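You operate a simulated robot arm through the tools that you are given. There is no shell and no other tool.

The job below is to be done with a simulated robot arm. You get a single attempt, and the scene is never put back.

JOB
Brush the clamped three-band square tube and the bench clean, then free the tube.
Fine: red brush; oxide off the tube, metal dust off the bench; brush back where it lay; open the purple clamp last. Set down upright: red brush. What is to be rubbed or washed off counts as gone when no trace of it is left.

The check looks at the end state, three seconds after you hand in, the way a careful person would. Anything else that was tipped, shoved, dropped, spilled or broken makes it a failure.

ROBOT AND FRAMES
A 6-joint arm with a two-finger gripper, fixed in place. Base frame: the origin is on the floor under the middle of its stand, x ahead of it, y to its left, z up; the work surface is at about z = 88. Readings come in cm, rad, newtons and seconds.
It reaches about 157.2 cm from its shoulder. Its first joint turns from -2.897 to 2.897 rad. Payload 2.45 kg.
The TCP is the grasp point between the finger pads, 2 cm short of the fingertips. In the tool frame z runs along the fingers and y along their closing line. The gripper opens to 14 cm; its body begins 16.8 cm behind the TCP.
Orientation is told as [roll, pitch, yaw] about the base's x, y, z axes, in that order, counted from this pose: with the fingers straight down and closing along the base's y, the tool's x points along the base's -x, its y along +y and its z along -z.

CONTROLS
- The arm moves only by the tool send_rows. Its argument "series" is one flat list of numbers, 7 for each row, row after row: the opening, from 0 (shut) to 1 (fully open), then the shift along the tool's x, y, z in units of 150 mm (1.0 is 150 mm), then the turn, a rotation vector about the tool's x, y, z in units of 60 degrees (1.0 is 60 degrees). In form: [jaw, x, y, z, ax, ay, az, jaw, x, y, z, ax, ay, az, ...]. A call has 1 to 20 rows; each row is the pose to reach, as a shift and turn from the pose commanded when the call began, along the tool's axes at that moment. A call with a number of a shift or a turn outside -1 to 1 is refused whole. Rows are played at 5 a second. More than 5 cm and 0.15 rad between two rows, or a gripper value outside its range, and nothing of the call is played. Where a pose cannot be reached the arm comes as near as it can. A force on the tool above 40 N (or 10 N above the force at the start of the call, whichever is more), or a blocked arm, ends the call early, and 0.2 s more pass. Each finger travels about 4.5 cm/s and halts on what it meets, pressing with about 33 N; the grip force reading is that of the motor and also rises with nothing between the fingers. The clock runs only during rows and for 0.2 s after the last one: add rows that repeat a pose to give the fingers time. It gives the time, the measured TCP pose, the force on the tool (base axes), the opening and the grip force at its end, in the units of the frame above (readings bear some noise), with the torque about the TCP (base axes, N m) and any sound that the robot's microphone picked up.
- Cameras (640 x 400 px; columns grow to the right, rows downward): "scene" is fixed at [39.9, 65.11, 165.27]; the picture's right is [-0.75, -0.66, 0.00], its down [-0.39, 0.44, -0.81] and it looks along [0.53, -0.61, -0.59] (base axes); focal length 346 px, centre (320, 200). "wrist" rides on the gripper at [7.8, 1.1, -20.9] in the tool frame; the picture's right is [-0.14, 0.99, 0.00], its down [-0.92, -0.13, -0.37] and it looks along [-0.37, -0.05, 0.93] (tool axes); focal length 280 px, centre (320, 200).
- snapshot(camera): a new picture of that camera. No time passes.
- probe_pixels(camera, pixels): there is no depth. For up to 12 entries [column, row, z] of the newest picture of that camera ("zoom" is the newest enlarged one), the place [x, y] in the base frame at which the ray of that pixel passes the height z, good to about 0.3 cm. No time passes.
- close_up(camera, box): a new picture of the part [left, top, right, bottom] of that camera's present view, enlarged. No time passes.
- finish_job(): hands the job in; it is judged then, once.

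Unless the task says otherwise, let go and move clear before handing in.

The tools are called after "Request:" as a command line: name --argument value ..., lists and objects as JSON in quotes. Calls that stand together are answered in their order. send_rows: Moves the arm, as the interface text tells. Its arguments: {"type":"object","properties":{"series":{"type":"array","items":{"type":"number"}}},"required":["series"]} The other tools are called the same way: snapshot (camera) takes a picture; probe_pixels (camera, pixels) gives the place at which the rays of pixels pass given heights; close_up (camera, box) takes an enlarged picture of a part of a camera's view; finish_job () hands the job in.

At the start:

```text
t: 0.0
tcp_pos: [67.74, -29.46, 125.38]
tcp_rot: [0.001, -0.001, 0.002]
contact_force: [0.5, 0.4, 0.1]
torque: [-0.01, 0.04, -0.02]
grip_width: 14.01
grasp_force: 0.0
```

scene: 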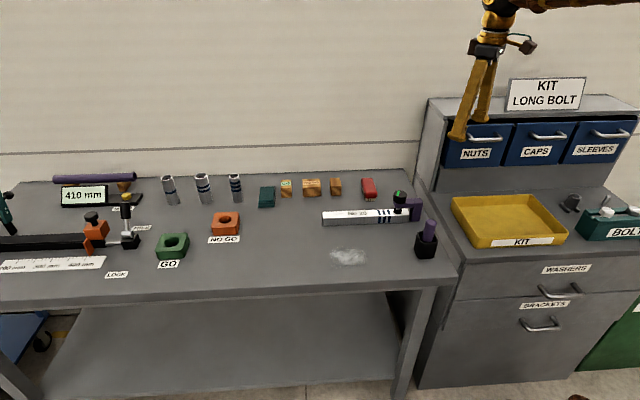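
wrist: 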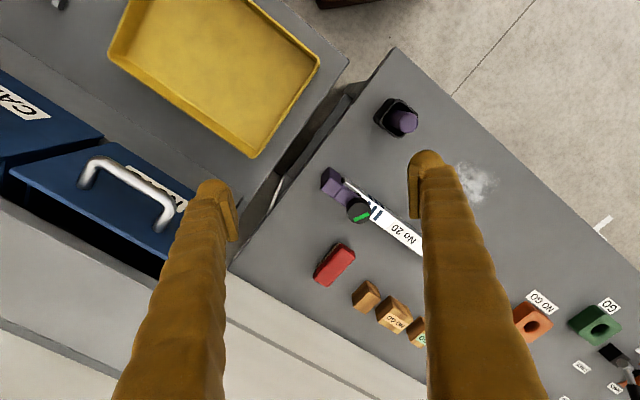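

The scene shows a white tube with bands clamped by a purple clamp near (400,205), a dust patch near (348,256), and a red brush-like block near (369,188). I'll take close-ups before moving.

Request:
close_up --camera "scene" --box '[300, 160, 460, 280]'

Request:
close_up --camera "scene" --box '[140, 160, 300, 280]'

Request:
close_up --camera "wrist" --box '[290, 80, 530, 300]'

Request:
close_up --camera "scene" --box '[0, 160, 160, 280]'

```text
3.33 times, centred on (380, 220) of scene
```

zoom: 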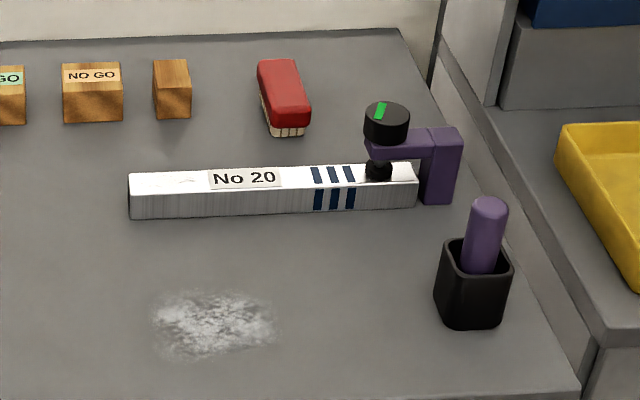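

```text
3.33 times, centred on (220, 220) of scene
```

zoom: 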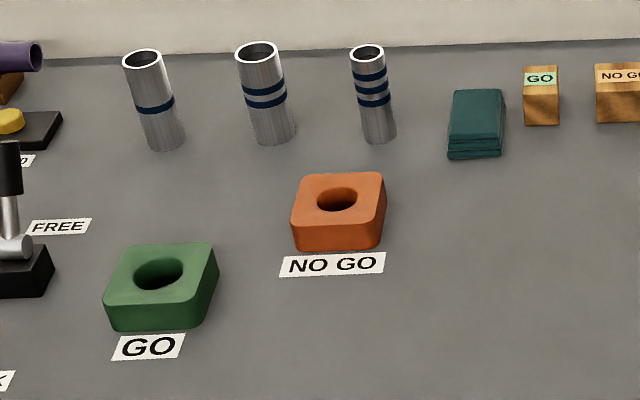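

```text
1.82 times, centred on (410, 190) of wrist
```

zoom: 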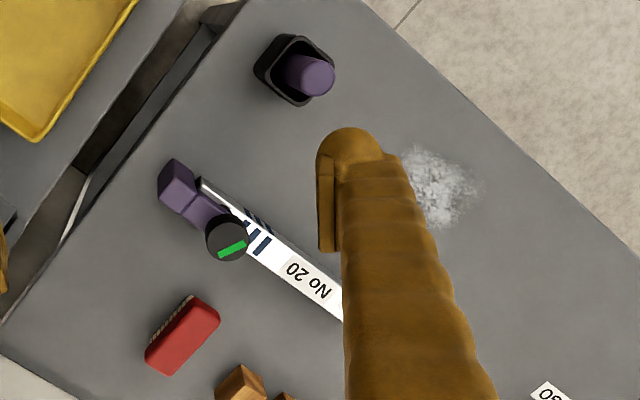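

```text
3.33 times, centred on (80, 220) of scene
```

zoom: 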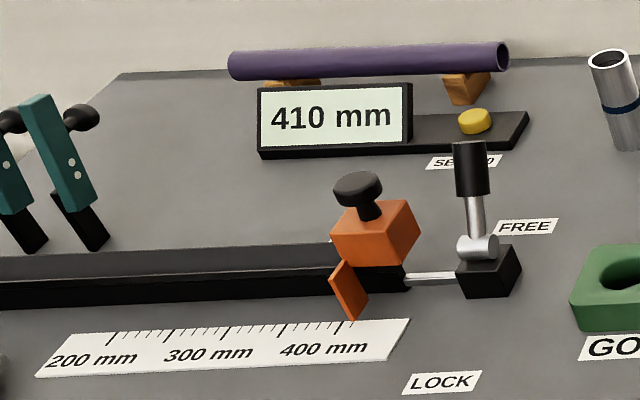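

The tube, brush, and dust are visible in the scene zoom; I'll measure where they lie by probing pixels at bench height and at estimated heights.

Request:
close_up --camera "scene" --box '[300, 160, 460, 280]'

Request:
probe_pixels --camera "zoom" --pixels '[[131, 218, 88], [416, 206, 88], [268, 137, 88], [304, 135, 88], [258, 62, 92], [296, 60, 92], [311, 106, 92], [155, 325, 88], [278, 320, 88], [210, 288, 88], [195, 362, 88], [387, 118, 97]]'

Request:
probe_pixels --camera "wrist" --pixels '[[334, 264, 92], [348, 245, 92], [322, 280, 92], [359, 211, 97], [330, 181, 97], [400, 120, 95], [367, 296, 92], [470, 185, 88], [449, 160, 88], [490, 185, 88], [468, 206, 88], [400, 222, 91]]'

```text
3.33 times, centred on (380, 220) of scene
```

zoom: 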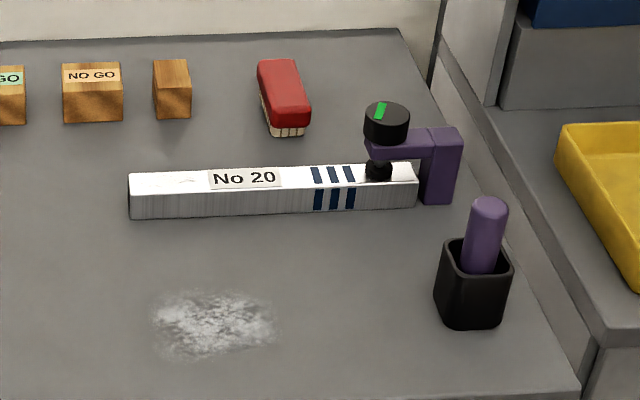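

```text
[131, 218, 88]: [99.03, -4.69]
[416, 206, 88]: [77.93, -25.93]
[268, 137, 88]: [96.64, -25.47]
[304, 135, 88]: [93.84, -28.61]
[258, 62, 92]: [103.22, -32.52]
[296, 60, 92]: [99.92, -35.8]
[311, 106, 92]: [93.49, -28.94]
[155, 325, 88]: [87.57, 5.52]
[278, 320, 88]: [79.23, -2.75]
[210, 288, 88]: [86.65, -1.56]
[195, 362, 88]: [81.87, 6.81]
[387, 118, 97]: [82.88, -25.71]
```

```text
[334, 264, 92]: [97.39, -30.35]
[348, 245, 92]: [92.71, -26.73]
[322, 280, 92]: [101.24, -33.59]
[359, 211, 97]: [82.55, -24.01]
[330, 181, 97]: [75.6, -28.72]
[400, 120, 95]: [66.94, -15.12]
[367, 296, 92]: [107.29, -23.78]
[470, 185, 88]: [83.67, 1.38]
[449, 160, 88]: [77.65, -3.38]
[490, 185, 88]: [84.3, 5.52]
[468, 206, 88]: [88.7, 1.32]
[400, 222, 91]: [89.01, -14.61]
```

The tube runs from about (99,-5) to (78,-26), the brush is centred near (97.4,-30.4), and the dust is near (83.5,2). I'll turn the gripper -45° in yaw to match the bench and move towards the tube at a safe height for a better view.

Request:
send_rows --series '[1, -0.1222, 0.0889, 0, 0, 0, 0.125, 1, -0.2444, 0.1778, 0, 0, 0, 0.25, 1, -0.3667, 0.2667, 0, 0, 0, 0.375, 1, -0.4889, 0.3556, 0, 0, 0, 0.5, 1, -0.6111, 0.4444, 0, 0, 0, 0.625, 1, -0.7333, 0.5333, 0, 0, 0, 0.75, 1, -0.7333, 0.5333, 0, 0, 0, 0.75]'

Request:
snapshot --camera "wrist"

```text
t: 1.6
tcp_pos: [78.68, -21.24, 125.36]
tcp_rot: [0.0, -0.001, -0.786]
contact_force: [0.4, -0.4, 0.1]
torque: [-0.03, 0.01, 0.04]
grip_width: 14.01
grasp_force: 0.0
```

```text
taken
```

wrist: 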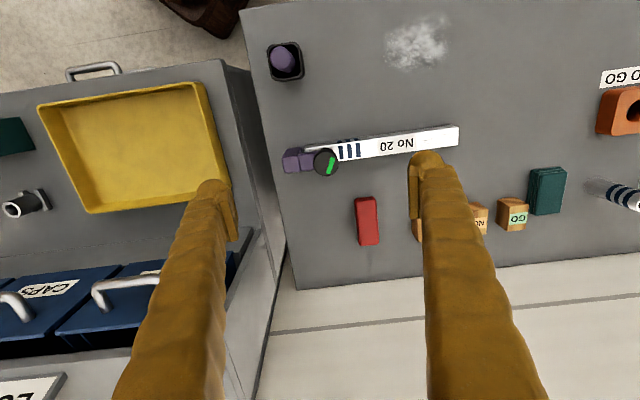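

The wrist view is now aligned with the bench: the tube spans (300-460, 130-160) and the brush is at (367,220). I'll zoom in on the tube, the clamp knob and the brush.

Request:
close_up --camera "wrist" --box '[270, 100, 470, 190]'

Request:
close_up --camera "wrist" --box '[330, 180, 410, 260]'

Request:
probe_pixels --camera "wrist" --pixels '[[355, 197, 92], [373, 196, 92], [360, 246, 92], [380, 244, 92], [458, 127, 91], [459, 146, 91], [325, 161, 97], [284, 62, 95], [385, 45, 88], [447, 45, 88], [415, 15, 88], [415, 70, 88]]'

```text
3.20 times, centred on (370, 145) of wrist
```

zoom: 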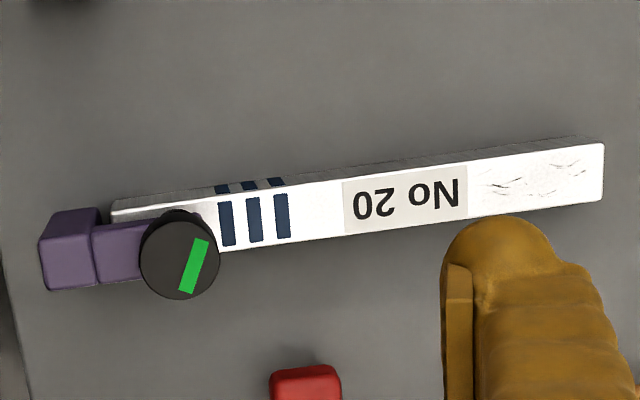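

```text
5.00 times, centred on (370, 220) of wrist
```

zoom: 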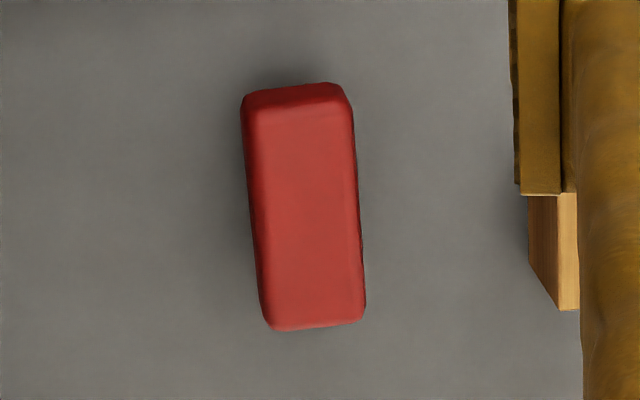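

```text
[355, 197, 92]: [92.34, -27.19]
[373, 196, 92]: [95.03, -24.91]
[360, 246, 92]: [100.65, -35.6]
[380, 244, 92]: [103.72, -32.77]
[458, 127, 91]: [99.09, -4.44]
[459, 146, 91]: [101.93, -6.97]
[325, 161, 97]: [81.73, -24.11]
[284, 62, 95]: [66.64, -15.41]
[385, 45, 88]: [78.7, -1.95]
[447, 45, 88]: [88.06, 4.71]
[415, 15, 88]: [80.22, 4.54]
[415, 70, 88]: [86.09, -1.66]
```

The brush appears as an 11 by 4 cm block whose long axis is parallel to the tool's x, and the oxide looks like a scuffed patch at the tube's free end (480-600,160-200 in the zoom). Next I'll move towards a spot above the brush, staying high.

Request:
send_rows --series '[1, -0.2167, 0.1192, 0, 0, 0, 0, 1, -0.4333, 0.2383, 0, 0, 0, 0, 1, -0.65, 0.3575, 0.1, 0, 0, 0, 1, -0.8667, 0.4767, 0.3, 0, 0, 0, 1, -0.8667, 0.4767, 0.5, 0, 0, 0, 1, -0.8667, 0.4767, 0.5, 0, 0, 0]'

Request:
snapshot --camera "wrist"

Request:
snapshot --camera "scene"

```text
t: 3.0
tcp_pos: [92.98, -25.58, 117.82]
tcp_rot: [0.001, 0.001, -0.785]
contact_force: [0.9, 0.7, -0.9]
torque: [-0.01, -0.01, 0.01]
grip_width: 13.99
grasp_force: 0.1
```

```text
taken
```

wrist: 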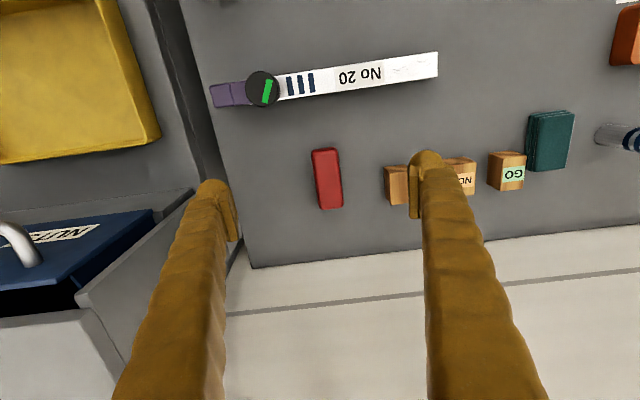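

```text
taken
```

scene: 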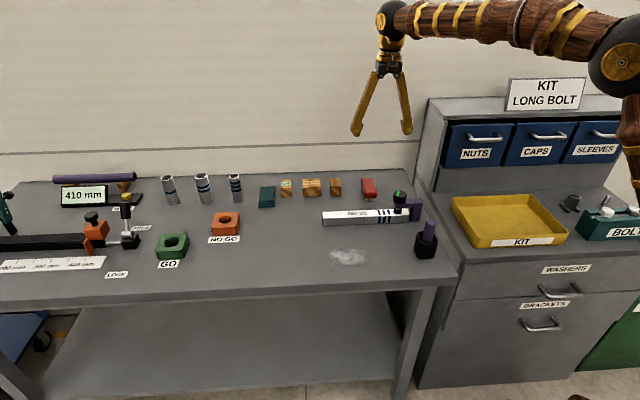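

The brush at (327,178) and the nearest wooden block at (384-408,185) are both in view, so I'll measure brush edges and the block's clearance.

Request:
close_up --camera "wrist" --box '[290, 130, 410, 230]'

Request:
probe_pixels --camera "wrist" --pixels '[[311, 151, 91.5], [336, 148, 91.5], [319, 209, 91.5], [344, 206, 91.5], [327, 179, 92], [384, 168, 93], [387, 205, 88], [384, 168, 88], [253, 268, 88], [438, 52, 91], [438, 77, 91], [263, 88, 97]]'

```text
4.00 times, centred on (350, 180) of wrist
```

zoom: 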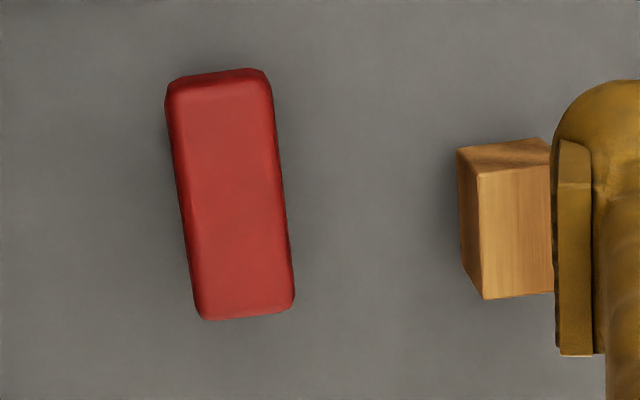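

```text
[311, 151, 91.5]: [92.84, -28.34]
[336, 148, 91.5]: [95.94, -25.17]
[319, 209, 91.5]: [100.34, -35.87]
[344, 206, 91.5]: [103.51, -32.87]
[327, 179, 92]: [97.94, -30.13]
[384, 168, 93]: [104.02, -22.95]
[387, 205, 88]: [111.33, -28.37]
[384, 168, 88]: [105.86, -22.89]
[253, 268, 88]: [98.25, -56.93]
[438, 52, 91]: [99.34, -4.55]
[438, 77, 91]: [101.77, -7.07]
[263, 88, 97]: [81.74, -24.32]
```

The brush's centre works out at (98.2,-30.6), about 10.7 × 4.4 cm with its long axis at -45°, and the block is 9.5 cm off to the side. I'll narrow the jaws to about 8 cm and move over the brush partway down.

Request:
send_rows --series '[0.57, -0.16, 0.0031, 0, 0, 0, 0, 0.57, -0.32, 0.0062, 0, 0, 0, 0, 0.57, -0.479, 0.0094, 0, 0, 0, 0, 0.57, -0.479, 0.0094, 0.25, 0, 0, 0, 0.57, -0.479, 0.0094, 0.5, 0, 0, 0, 0.57, -0.479, 0.0094, 0.75, 0, 0, 0, 0.57, -0.479, 0.0094, 0.92, 0, 0, 0, 0.57, -0.479, 0.0094, 0.92, 0, 0, 0]'

Request:
snapshot --camera "wrist"

Request:
close_up --camera "scene" --box '[320, 100, 440, 220]'

```text
t: 4.8
tcp_pos: [98.12, -30.54, 104.02]
tcp_rot: [0.0, -0.001, -0.786]
contact_force: [0.6, -0.1, 0.3]
torque: [0.0, 0.0, -0.03]
grip_width: 7.98
grasp_force: 0.0
```

```text
taken
```

wrist: 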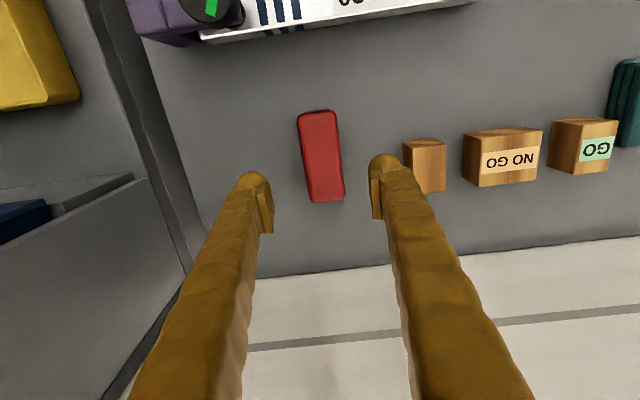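

```text
3.33 times, centred on (380, 160) of scene
```

zoom: 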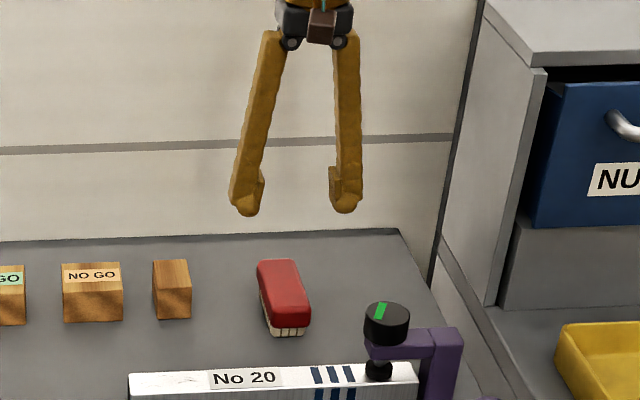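

The fingers straddle the brush (298-344,110-202) and clear the block at (402-445). I'll probe the brush corners again from this closer view to fix its centre.

Request:
close_up --camera "wrist" --box '[270, 90, 390, 220]'

Request:
probe_pixels --camera "wrist" --pixels '[[298, 118, 91.5], [335, 113, 91.5], [309, 201, 91.5], [344, 197, 91.5], [303, 158, 92], [342, 154, 92], [318, 111, 90], [326, 202, 92]]'

```text
3.08 times, centred on (330, 155) of wrist
```

zoom: 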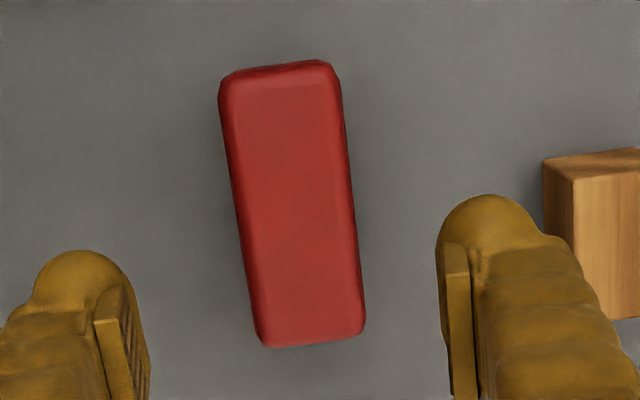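

```text
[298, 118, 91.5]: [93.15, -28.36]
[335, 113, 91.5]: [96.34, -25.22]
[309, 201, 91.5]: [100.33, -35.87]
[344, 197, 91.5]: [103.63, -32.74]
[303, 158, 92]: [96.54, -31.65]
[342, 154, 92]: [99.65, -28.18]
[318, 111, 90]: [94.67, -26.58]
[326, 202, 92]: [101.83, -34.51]
```

The brush is centred under the gripper within about 0.2 cm, so I'll lower the TCP to about z = 91.0 with the jaws still open.

Request:
send_rows --series '[0.57, 0, 0.005, 0.25, 0, 0, 0, 0.57, 0, 0.005, 0.5, 0, 0, 0, 0.57, 0, 0.005, 0.68, 0, 0, 0, 0.57, 0, 0.005, 0.78, 0, 0, 0, 0.57, 0, 0.005, 0.84, 0, 0, 0, 0.57, 0, 0.005, 0.865, 0, 0, 0, 0.57, 0, 0.005, 0.865, 0, 0, 0]'

Request:
close_up --camera "scene" --box '[320, 130, 440, 220]'

Request:
snapshot --camera "wrist"

```text
t: 6.4
tcp_pos: [98.13, -30.41, 90.98]
tcp_rot: [-0.001, 0.0, -0.785]
contact_force: [-0.1, -0.3, 0.8]
torque: [-0.04, 0.01, 0.02]
grip_width: 7.99
grasp_force: 0.1
```

```text
4.44 times, centred on (380, 175) of scene
```

zoom: 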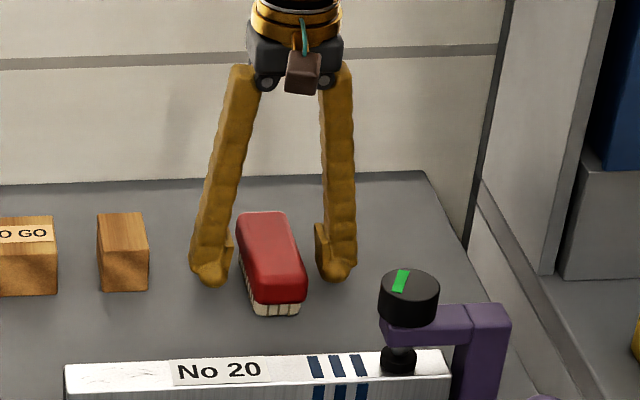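

```text
taken
```

wrist: 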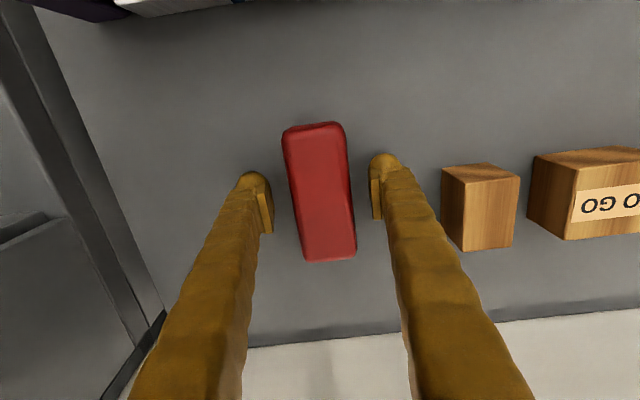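

The fingers stand evenly to either side of the brush handle (262 and 380, brush centre about 321). I'll close on it in place.

Request:
send_rows --series '[0.4, 0, 0, 0, 0, 0, 0, 0.3, 0, 0, 0, 0, 0, 0, 0.2, 0, 0, 0, 0, 0, 0, 0.1, 0, 0, 0, 0, 0, 0, 0.1, 0, 0, 0, 0, 0, 0, 0.1, 0, 0, 0, 0, 0, 0]'

Request:
snapshot --camera "wrist"

Request:
close_up --camera "scene" --box '[340, 150, 420, 210]'

```text
t: 7.8
tcp_pos: [98.3, -30.54, 91.02]
tcp_rot: [0.0, 0.001, -0.787]
contact_force: [0.2, 0.7, 0.2]
torque: [0.02, 0.01, -0.01]
grip_width: 4.48
grasp_force: 33.2
```

```text
taken
```

wrist: 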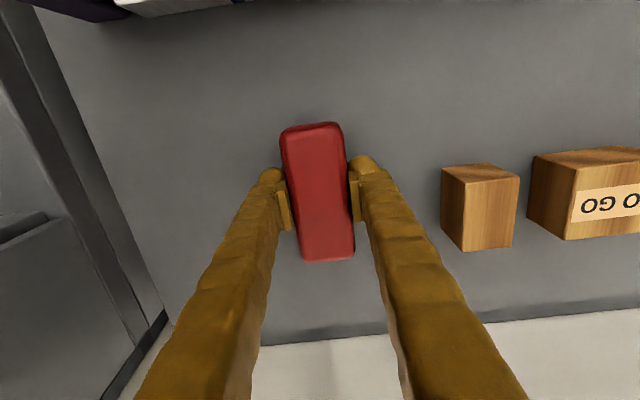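

```text
6.67 times, centred on (380, 180) of scene
```

zoom: 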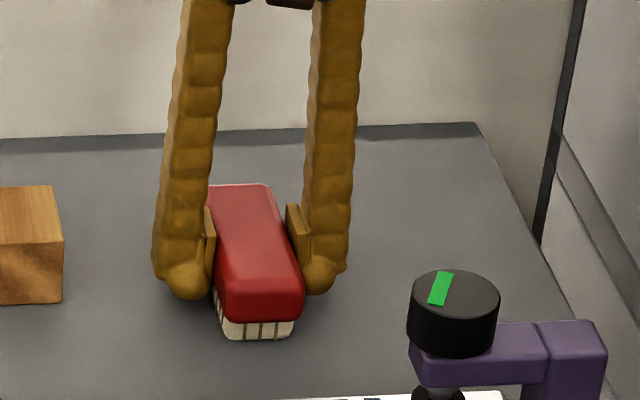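

The brush is held (width 4.48 cm, 33 N). I'll lift it 10 cm straight up, then move to a spot behind the tube's free end to inspect the oxide.

Request:
send_rows --series '[0.1, 0, 0, -0.1, 0, 0, 0, 0.1, 0, 0, -0.3, 0, 0, 0, 0.1, 0, 0, -0.5, 0, 0, 0, 0.1, 0, 0, -0.667, 0, 0, 0, 0.1, 0.133, 0.25, -0.667, 0, 0, 0, 0.1, 0.267, 0.5, -0.667, 0, 0, 0, 0.1, 0.4, 0.75, -0.667, 0, 0, 0, 0.1, 0.533, 0.98, -0.667, 0, 0, 0, 0.1, 0.533, 0.98, -0.667, 0, 0, 0]'

Request:
snapshot --camera "wrist"

Request:
close_up --camera "scene" --box '[300, 120, 440, 240]'

```text
t: 9.8
tcp_pos: [103.05, -14.16, 100.97]
tcp_rot: [-0.001, 0.0, -0.786]
contact_force: [0.9, 0.2, 0.3]
torque: [-0.02, 0.06, 0.0]
grip_width: 1.38
grasp_force: 0.1
```

```text
taken
```

wrist: 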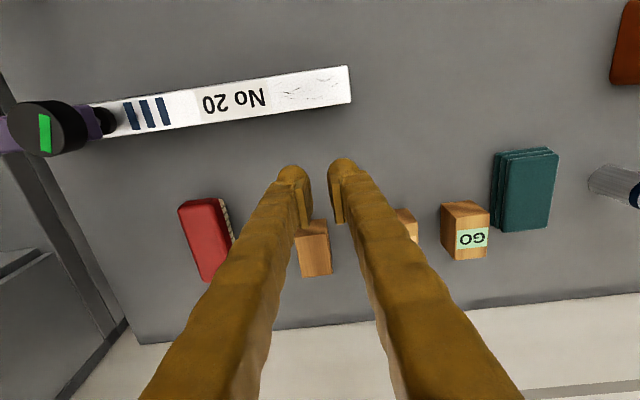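

```text
3.33 times, centred on (370, 180) of scene
```

zoom: 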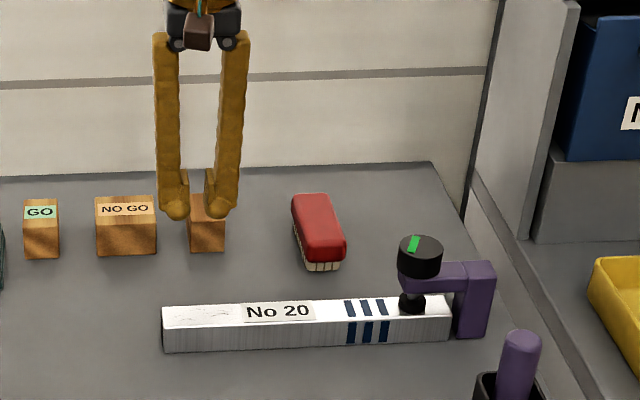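

The jaw width has dropped to 1.38 cm and the brush is still on the bench at (320,230 in the zoom), so it slipped out of the grip as I lifted. I'll compare its pose with the original framing before trying again.

Request:
close_up --camera "scene" --box '[300, 160, 460, 280]'

Request:
close_up --camera "scene" --box '[350, 170, 390, 210]'

Request:
close_up --camera "wrist" --box '[150, 170, 350, 300]'

Request:
close_up --camera "wrist" --box '[240, 40, 380, 140]'

```text
3.33 times, centred on (380, 220) of scene
```

zoom: 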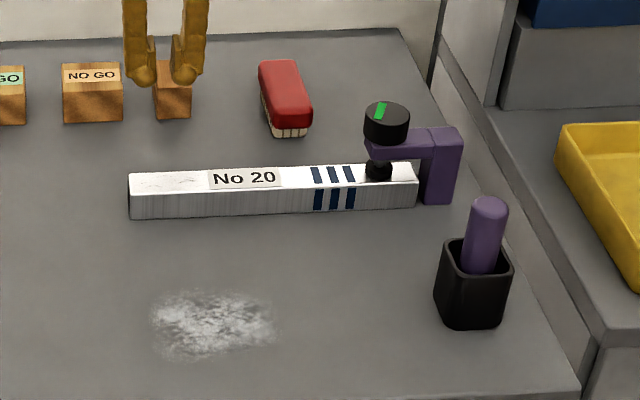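

```text
10.00 times, centred on (370, 190) of scene
```

zoom: 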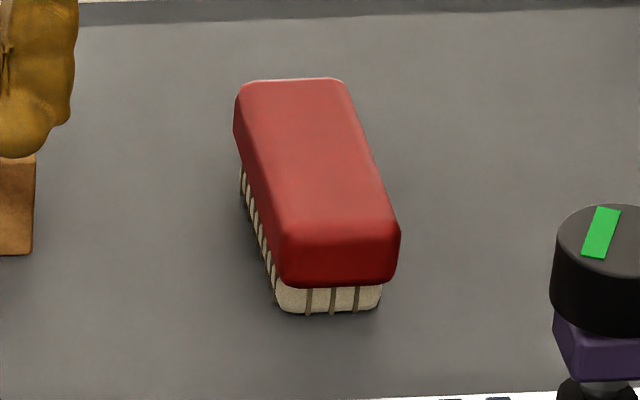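

```text
3.08 times, centred on (250, 235) of wrist
```

zoom: 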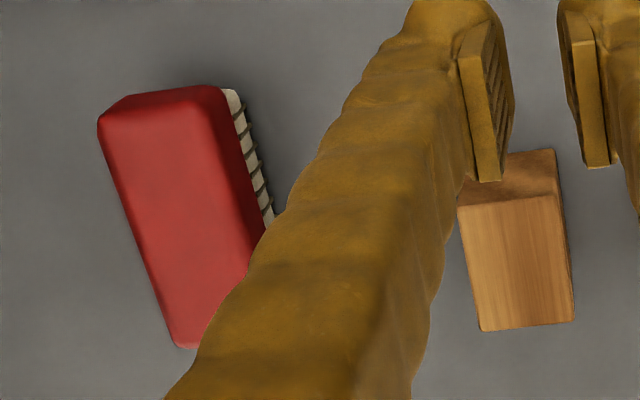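

```text
4.00 times, centred on (310, 90) of wrist
```

zoom: 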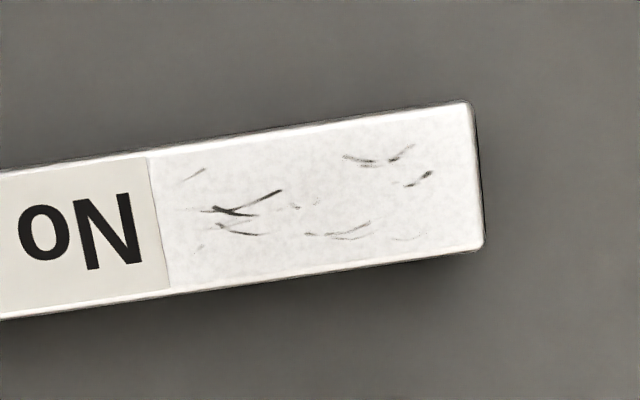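

The brush barely moved (within about 0.2 cm) and still stands upright, so it slipped right at the start of the lift. I'll return to the earlier viewing pose above it with the jaws open, to compare directly.

Request:
send_rows --series '[0.2, -0.133, -0.245, -0.1, 0, 0, 0, 0.3, -0.267, -0.49, -0.2, 0, 0, 0, 0.57, -0.4, -0.735, -0.2, 0, 0, 0, 0.57, -0.533, -0.985, -0.2, 0, 0, 0, 0.57, -0.533, -0.985, -0.2, 0, 0, 0, 0.57, -0.533, -0.985, -0.2, 0, 0, 0, 0.57, -0.533, -0.985, -0.2, 0, 0, 0]'

Request:
close_up --camera "wrist" --box '[270, 90, 390, 220]'

Request:
close_up --camera "scene" --box '[320, 100, 440, 220]'

```text
t: 11.4
tcp_pos: [98.09, -30.56, 104.05]
tcp_rot: [-0.001, 0.002, -0.785]
contact_force: [0.1, -0.3, -0.1]
torque: [0.04, -0.03, 0.0]
grip_width: 7.96
grasp_force: 0.1
```

```text
3.08 times, centred on (330, 155) of wrist
```

zoom: 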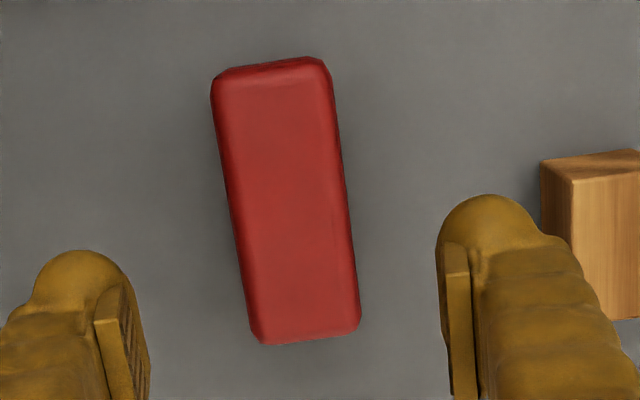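

```text
3.33 times, centred on (380, 160) of scene
```

zoom: 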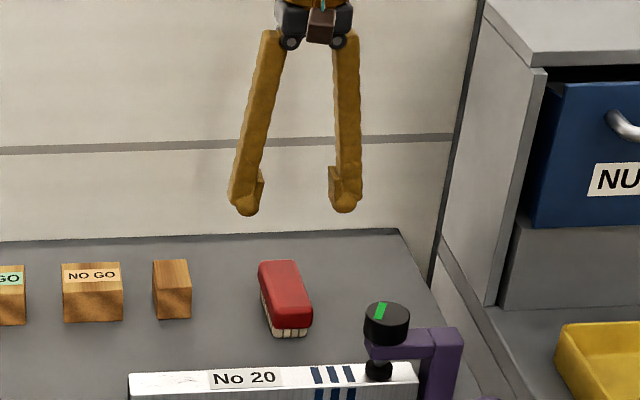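

The brush sits about 0.2 cm to the left (-y) of where it lay, which is the centring shift from my first grip, and I'll correct for that when I put it back. I'll descend again to a lower grip height of about z = 90.5.

Request:
send_rows --series '[0.57, 0, 0.005, 0.25, 0, 0, 0, 0.57, 0, 0.005, 0.5, 0, 0, 0, 0.57, 0, 0.005, 0.68, 0, 0, 0, 0.57, 0, 0.005, 0.78, 0, 0, 0, 0.57, 0, 0.005, 0.85, 0, 0, 0, 0.57, 0, 0.005, 0.89, 0, 0, 0, 0.57, 0, 0.005, 0.903, 0, 0, 0, 0.57, 0, 0.005, 0.903, 0, 0, 0]'

Request:
close_up --camera "scene" --box '[350, 170, 390, 210]'

```text
t: 13.2
tcp_pos: [98.1, -30.49, 90.54]
tcp_rot: [0.001, -0.001, -0.786]
contact_force: [0.5, 0.6, -0.2]
torque: [0.02, -0.02, -0.02]
grip_width: 7.97
grasp_force: 0.0
```

```text
10.00 times, centred on (370, 190) of scene
```

zoom: 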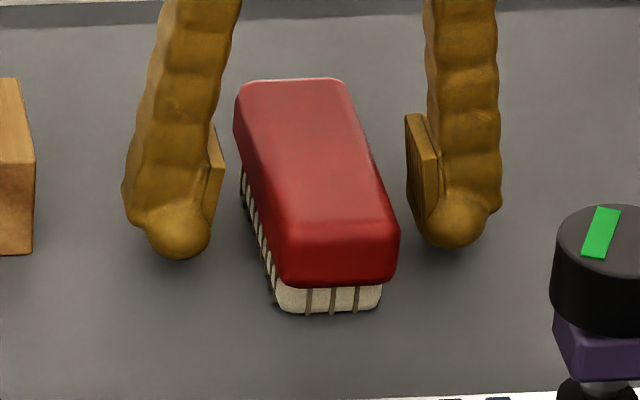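

The pads face the handle's flanks squarely now, with tips about 0.5 cm above the bench. I'll close fully and give it time to settle.

Request:
send_rows --series '[0.3, 0, 0, 0, 0, 0, 0, 0, 0, 0, 0, 0, 0, 0, 0, 0, 0, 0, 0, 0, 0, 0, 0, 0, 0, 0, 0, 0, 0, 0, 0, 0, 0, 0, 0, 0, 0, 0, 0, 0, 0, 0, 0, 0, 0, 0, 0, 0, 0]'

Request:
close_up --camera "scene" --box '[350, 170, 390, 210]'

```text
t: 14.8
tcp_pos: [98.19, -30.49, 90.57]
tcp_rot: [0.001, -0.001, -0.784]
contact_force: [-0.2, 0.3, 0.7]
torque: [-0.03, 0.02, 0.01]
grip_width: 4.5
grasp_force: 33.0
```

```text
10.00 times, centred on (370, 190) of scene
```

zoom: 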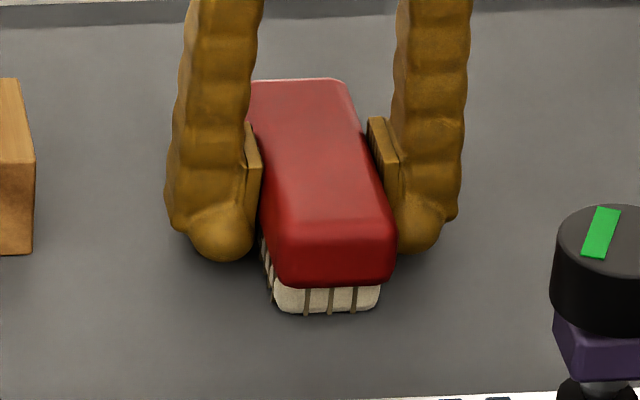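

The handle is gripped again at 4.5 cm with 33 N. This time I'll lift slowly, just 1.5 cm, and check that it comes along.

Request:
send_rows --series '[0, 0, 0, -0.01, 0, 0, 0, 0, 0, 0, -0.02, 0, 0, 0, 0, 0, 0, -0.03, 0, 0, 0, 0, 0, 0, -0.04, 0, 0, 0, 0, 0, 0, -0.055, 0, 0, 0, 0, 0, 0, -0.07, 0, 0, 0, 0, 0, 0, -0.085, 0, 0, 0, 0, 0, 0, -0.1, 0, 0, 0]'

Request:
close_up --camera "scene" --box '[350, 170, 390, 210]'

```text
t: 16.6
tcp_pos: [98.2, -30.36, 92.04]
tcp_rot: [0.002, 0.002, -0.786]
contact_force: [0.1, 0.6, -1.0]
torque: [0.01, 0.02, -0.01]
grip_width: 4.5
grasp_force: 33.1
```

```text
10.00 times, centred on (370, 190) of scene
```

zoom: 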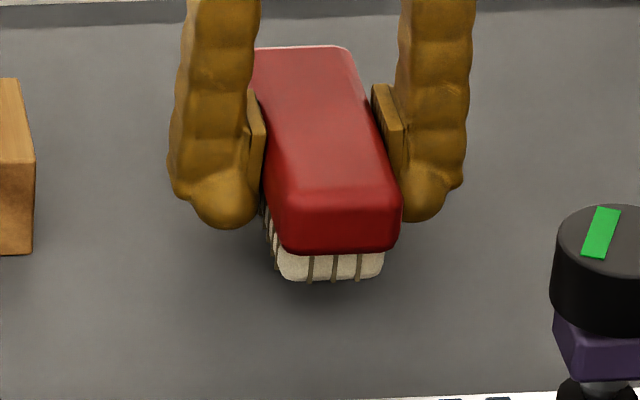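

The brush has come up with the gripper this time (bristles clear of the bench at (330,270)). I'll carry on lifting gently and carry it slowly towards the tube's free end.

Request:
send_rows --series '[0, 0, 0, -0.03, 0, 0, 0, 0, 0, 0, -0.08, 0, 0, 0, 0, 0, 0, -0.16, 0, 0, 0, 0, 0, 0, -0.25, 0, 0, 0, 0, 0, 0, -0.34, 0, 0, 0, 0, 0, 0, -0.43, 0, 0, 0, 0, 0, 0, -0.48, 0, 0, 0, 0, 0, 0, -0.5, 0, 0, 0, 0, 0.03, 0.05, -0.5, 0, 0, 0, 0, 0.08, 0.14, -0.5, 0, 0, 0, 0, 0.15, 0.26, -0.5, 0, 0, 0, 0, 0.22, 0.38, -0.5, 0, 0, 0, 0, 0.29, 0.5, -0.5, 0, 0, 0, 0, 0.36, 0.62, -0.5, 0, 0, 0, 0, 0.43, 0.74, -0.5, 0, 0, 0, 0, 0.49, 0.85, -0.5, 0, 0, 0, 0, 0.52, 0.91, -0.5, 0, 0, 0, 0, 0.533, 0.93, -0.5, 0, 0, 0, 0, 0.533, 0.93, -0.5, 0, 0, 0]'

Request:
snapshot --camera "wrist"

Request:
close_up --camera "scene" --box '[300, 140, 420, 230]'

```text
t: 20.6
tcp_pos: [102.35, -15.05, 99.49]
tcp_rot: [0.0, 0.0, -0.785]
contact_force: [-0.5, 0.1, -1.0]
torque: [-0.03, -0.01, 0.0]
grip_width: 4.51
grasp_force: 33.1
```

```text
taken
```

wrist: 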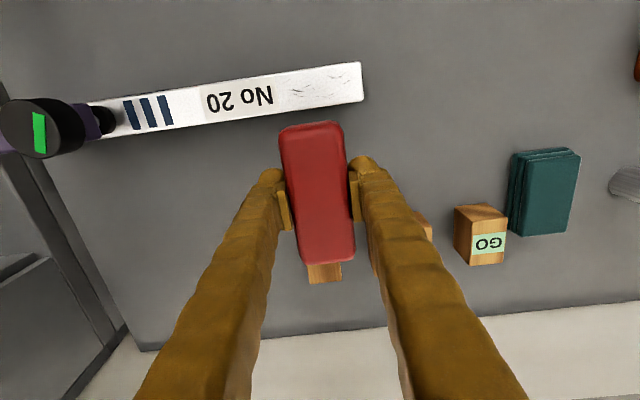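

```text
4.44 times, centred on (360, 185) of scene
```

zoom: 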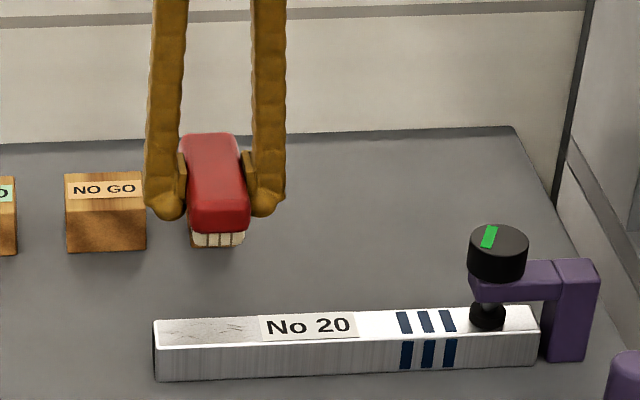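

The brush is held steadily and the oxide patch is clear on the tube top between the label and the free end (290-362, 65-110 in the wrist view). I'll probe that patch to place the strokes.

Request:
close_up --camera "wrist" --box '[250, 40, 390, 140]'

Request:
probe_pixels --camera "wrist" --pixels '[[359, 62, 91.4], [363, 102, 91.4], [272, 80, 91.4], [277, 114, 91.4], [110, 130, 91.4], [364, 104, 88]]'

```text
4.00 times, centred on (320, 90) of wrist
```

zoom: 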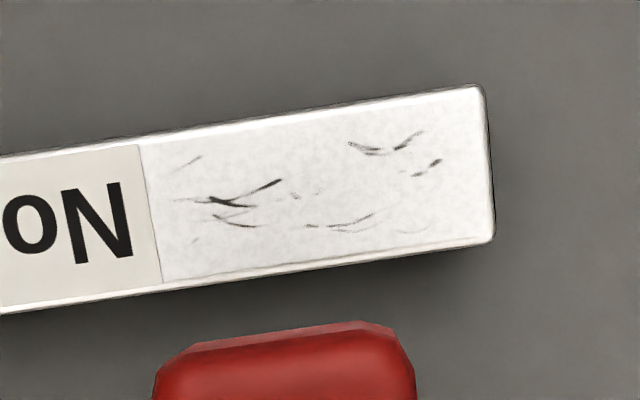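

```text
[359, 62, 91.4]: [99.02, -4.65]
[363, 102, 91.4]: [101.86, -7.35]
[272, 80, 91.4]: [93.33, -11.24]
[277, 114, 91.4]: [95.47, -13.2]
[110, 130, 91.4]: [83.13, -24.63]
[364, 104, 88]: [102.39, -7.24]
```

The oxide spans roughly 8.3 cm of the tube top from the label edge to the free end, 3.9 cm wide. I'll move the brush across so it sits above the patch, then lower it to just above the tube.

Request:
send_rows --series '[0, 0.04, 0.01, 0, 0, 0, 0, 0, 0.12, 0.03, 0, 0, 0, 0, 0, 0.22, 0.05, 0, 0, 0, 0, 0, 0.32, 0.07, 0, 0, 0, 0, 0, 0.42, 0.08, 0, 0, 0, 0, 0, 0.49, 0.08, 0, 0, 0, 0, 0, 0.52, 0.08, 0, 0, 0, 0, 0, 0.52, 0.08, 0.05, 0, 0, 0, 0, 0.52, 0.08, 0.11, 0, 0, 0, 0, 0.52, 0.08, 0.16, 0, 0, 0, 0, 0.52, 0.08, 0.2, 0, 0, 0, 0, 0.52, 0.08, 0.2, 0, 0, 0]'

Request:
close_up --camera "scene" --box '[300, 160, 420, 250]'

Request:
snapshot --camera "wrist"

```text
t: 23.2
tcp_pos: [97.74, -8.51, 96.62]
tcp_rot: [0.002, 0.0, -0.786]
contact_force: [0.1, -0.8, -0.8]
torque: [0.02, -0.02, 0.01]
grip_width: 4.52
grasp_force: 33.4
```

```text
4.44 times, centred on (360, 205) of scene
```

zoom: 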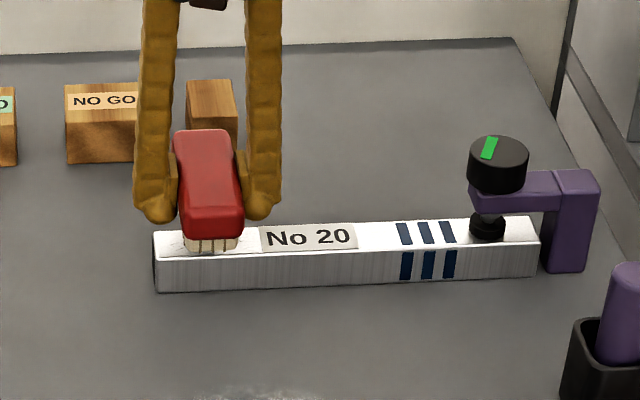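

```text
taken
```

wrist: 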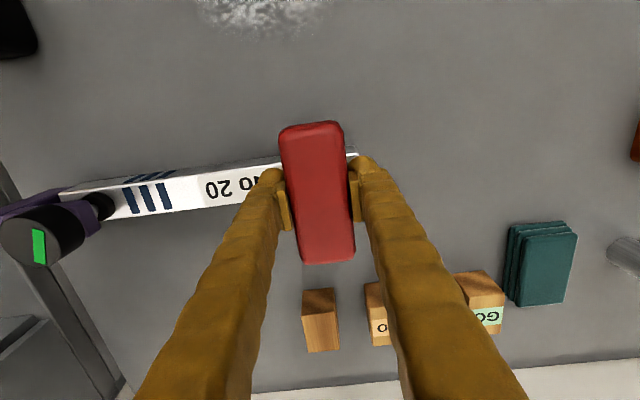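

The brush hangs over the oxide with bristles around 2 cm above the tube top. I'll lower it to just short of the expected contact and read the force.

Request:
send_rows --series '[0, 0, 0, 0.03, 0, 0, 0, 0, 0, 0, 0.06, 0, 0, 0, 0, 0, 0, 0.09, 0, 0, 0, 0, 0, 0, 0.115, 0, 0, 0, 0, 0, 0, 0.125, 0, 0, 0, 0, 0, 0, 0.132, 0, 0, 0, 0, 0, 0, 0.132, 0, 0, 0]'

Request:
close_up --camera "scene" --box '[320, 190, 380, 240]'

```text
t: 24.8
tcp_pos: [97.88, -8.54, 94.63]
tcp_rot: [0.0, 0.0, -0.786]
contact_force: [0.8, 0.4, -1.3]
torque: [0.01, -0.02, -0.03]
grip_width: 4.51
grasp_force: 33.0
```

```text
8.00 times, centred on (350, 215) of scene
```

zoom: 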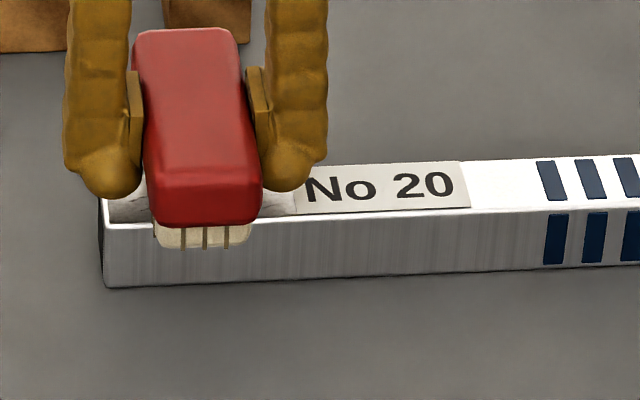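

No contact yet (force still about the brush's weight) at TCP z = 94.6. I'll keep easing down in 1 mm steps.

Request:
send_rows --series '[0, 0, 0, 0.007, 0, 0, 0, 0, 0, 0, 0.014, 0, 0, 0, 0, 0, 0, 0.02, 0, 0, 0, 0, 0, 0, 0.027, 0, 0, 0, 0, 0, 0, 0.027, 0, 0, 0]'

```text
t: 26.0
tcp_pos: [97.65, -8.5, 94.2]
tcp_rot: [0.0, 0.0, -0.783]
contact_force: [0.6, 0.6, -0.5]
torque: [0.0, 0.02, 0.01]
grip_width: 4.51
grasp_force: 33.1
```

Still free at z = 94.2. Lowering further in small steps.

Request:
send_rows --series '[0, 0, 0, 0.005, 0, 0, 0, 0, 0, 0, 0.01, 0, 0, 0, 0, 0, 0, 0.015, 0, 0, 0, 0, 0, 0, 0.02, 0, 0, 0, 0, 0, 0, 0.02, 0, 0, 0]'

Request:
close_up --camera "scene" --box '[320, 190, 380, 240]'

```text
t: 27.2
tcp_pos: [97.72, -8.56, 94.11]
tcp_rot: [0.0, 0.0, -0.785]
contact_force: [3.9, 0.4, 20.8]
torque: [0.04, 0.0, -0.02]
grip_width: 4.53
grasp_force: 33.2
```

```text
8.00 times, centred on (350, 215) of scene
```

zoom: 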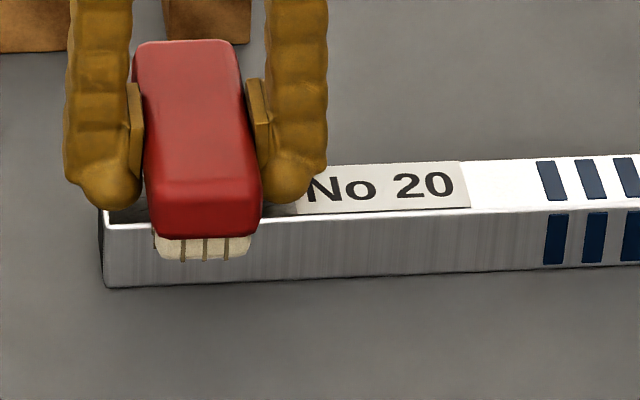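

Contact is made at about z = 94.1 with 21 N, which is more than needed. I'll ease up slightly to a light press and stroke along the tube axis across the oxide, towards the free end and back to the label.

Request:
send_rows --series '[0, 0, 0, -0.011, 0, 0, 0, 0, 0, 0.03, -0.011, 0, 0, 0, 0, 0, 0.08, -0.011, 0, 0, 0, 0, 0, 0.13, -0.011, 0, 0, 0, 0, 0, 0.17, -0.011, 0, 0, 0, 0, 0, 0.19, -0.011, 0, 0, 0, 0, 0, 0.15, -0.011, 0, 0, 0, 0, 0, 0.1, -0.011, 0, 0, 0, 0, 0, 0.05, -0.011, 0, 0, 0, 0, 0, 0, -0.011, 0, 0, 0, 0, 0, -0.05, -0.011, 0, 0, 0, 0, 0, -0.1, -0.011, 0, 0, 0, 0, 0, -0.15, -0.011, 0, 0, 0, 0, 0, -0.185, -0.011, 0, 0, 0, 0, 0, -0.185, -0.011, 0, 0, 0]'

Request:
close_up --camera "scene" --box '[320, 190, 380, 240]'

Request:
snapshot --camera "wrist"

```text
t: 30.4
tcp_pos: [95.73, -10.45, 94.1]
tcp_rot: [0.0, -0.002, -0.786]
contact_force: [2.1, 4.0, 10.2]
torque: [0.04, 0.0, -0.02]
grip_width: 4.53
grasp_force: 33.1
```

```text
8.00 times, centred on (350, 215) of scene
```

zoom: 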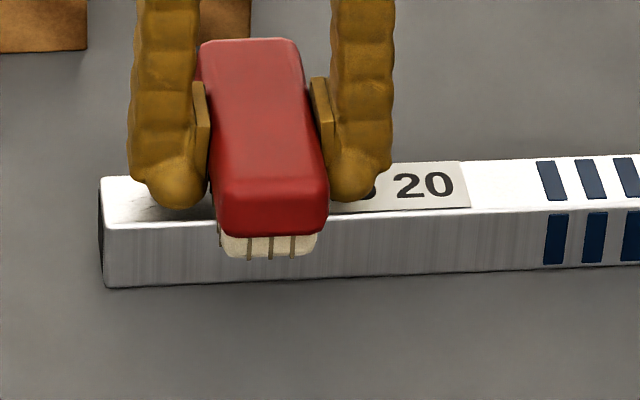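

```text
taken
```

wrist: 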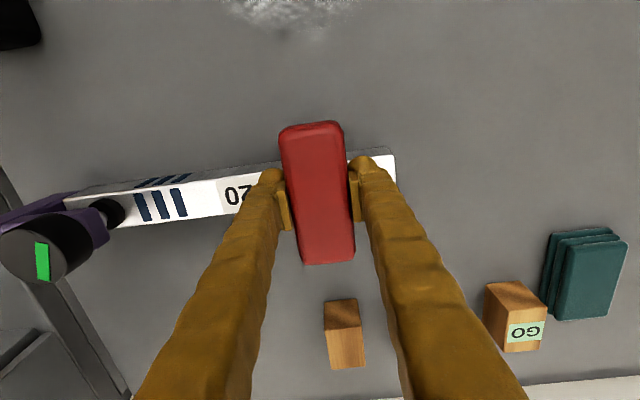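

The freed end of the tube already looks clean where the brush passed (110-200,190 in the zoom), with a steady 10 N press. I'll make several more full strokes.

Request:
send_rows --series '[0, 0, 0.04, 0, 0, 0, 0, 0, 0, 0.1, 0, 0, 0, 0, 0, 0, 0.17, 0, 0, 0, 0, 0, 0, 0.24, 0, 0, 0, 0, 0, 0, 0.31, 0, 0, 0, 0, 0, 0, 0.375, 0, 0, 0, 0, 0, 0, 0.33, 0, 0, 0, 0, 0, 0, 0.26, 0, 0, 0, 0, 0, 0, 0.19, 0, 0, 0, 0, 0, 0, 0.12, 0, 0, 0, 0, 0, 0, 0.05, 0, 0, 0, 0, 0, 0, 0, 0, 0, 0, 0, 0, 0, 0.05, 0, 0, 0, 0, 0, 0, 0.12, 0, 0, 0, 0, 0, 0, 0.19, 0, 0, 0, 0, 0, 0, 0.26, 0, 0, 0, 0, 0, 0, 0.33, 0, 0, 0, 0, 0, 0, 0.375, 0, 0, 0, 0, 0, 0, 0.375, 0, 0, 0]'

Request:
close_up --camera "scene" --box '[320, 190, 380, 240]'

```text
refused: series must hold 7 numbers for each row
```

```text
8.00 times, centred on (350, 215) of scene
```

zoom: 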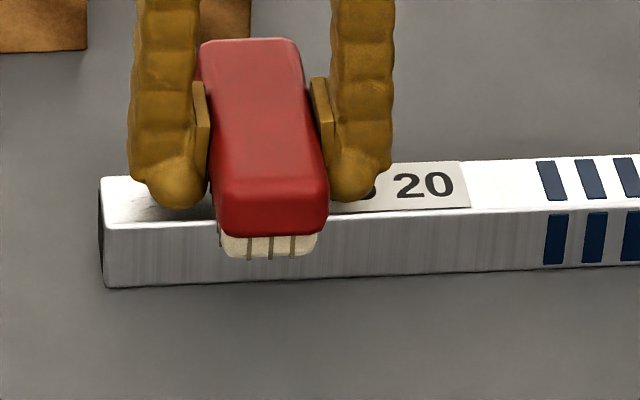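

That call was refused because of a miscounted row, and nothing moved. I'll resend the same strokes with the rows counted properly.

Request:
send_rows --series '[0, 0, 0.04, 0, 0, 0, 0, 0, 0, 0.1, 0, 0, 0, 0, 0, 0, 0.17, 0, 0, 0, 0, 0, 0, 0.24, 0, 0, 0, 0, 0, 0, 0.31, 0, 0, 0, 0, 0, 0, 0.375, 0, 0, 0, 0, 0, 0, 0.33, 0, 0, 0, 0, 0, 0, 0.26, 0, 0, 0, 0, 0, 0, 0.19, 0, 0, 0, 0, 0, 0, 0.12, 0, 0, 0, 0, 0, 0, 0.05, 0, 0, 0, 0, 0, 0, 0, 0, 0, 0, 0, 0, 0, 0.05, 0, 0, 0, 0, 0, 0, 0.12, 0, 0, 0, 0, 0, 0, 0.19, 0, 0, 0, 0, 0, 0, 0.26, 0, 0, 0, 0, 0, 0, 0.33, 0, 0, 0, 0, 0, 0, 0.375, 0, 0, 0, 0, 0, 0, 0.375, 0, 0, 0, 0]'

Request:
close_up --camera "scene" --box '[320, 190, 380, 240]'

```text
t: 34.4
tcp_pos: [99.84, -6.51, 93.98]
tcp_rot: [-0.001, 0.001, -0.786]
contact_force: [-1.0, -1.5, 4.4]
torque: [-0.05, -0.02, 0.01]
grip_width: 4.51
grasp_force: 33.4
```

```text
8.00 times, centred on (350, 215) of scene
```

zoom: 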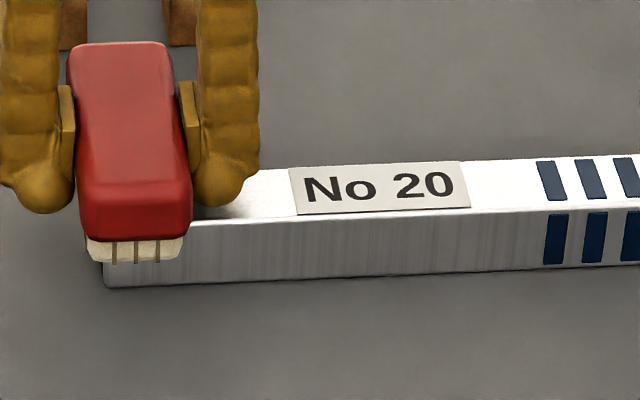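

The tube's top by the label looks bright now. I'll lift off gently and draw back to inspect the whole patch from above.

Request:
send_rows --series '[0, 0, 0, -0.03, 0, 0, 0, 0, 0, 0, -0.1, 0, 0, 0, 0, 0, 0, -0.19, 0, 0, 0, 0, 0, 0, -0.28, 0, 0, 0, 0, 0, 0, -0.34, 0, 0, 0, 0, -0.03, -0.02, -0.36, 0, 0, 0, 0, -0.1, -0.07, -0.36, 0, 0, 0, 0, -0.2, -0.12, -0.36, 0, 0, 0, 0, -0.3, -0.16, -0.36, 0, 0, 0, 0, -0.4, -0.2, -0.36, 0, 0, 0, 0, -0.48, -0.2, -0.36, 0, 0, 0, 0, -0.52, -0.2, -0.36, 0, 0, 0, 0, -0.52, -0.2, -0.36, 0, 0, 0]'

Request:
snapshot --camera "wrist"

Request:
close_up --camera "wrist" --box '[250, 40, 390, 140]'

Request:
close_up --camera "scene" --box '[310, 190, 440, 240]'

```text
t: 37.2
tcp_pos: [103.14, -14.3, 99.37]
tcp_rot: [0.0, 0.0, -0.784]
contact_force: [0.0, 0.0, -0.1]
torque: [-0.01, -0.01, 0.0]
grip_width: 4.48
grasp_force: 32.5
```

```text
taken
```

wrist: 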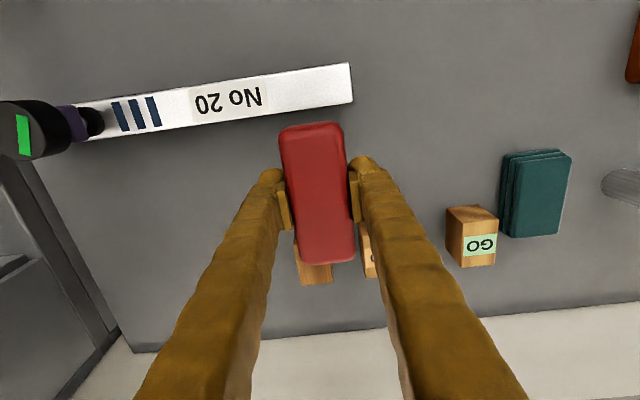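

```text
4.00 times, centred on (320, 90) of wrist
```

zoom: 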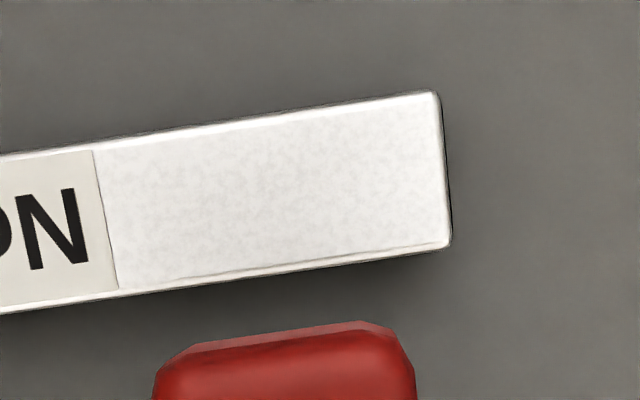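

```text
4.92 times, centred on (375, 215) of scene
```

zoom: 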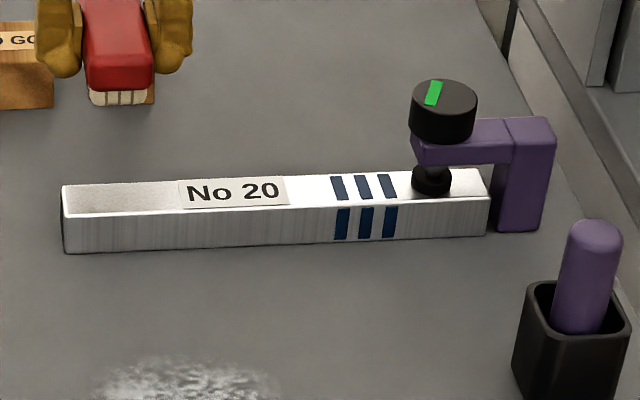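

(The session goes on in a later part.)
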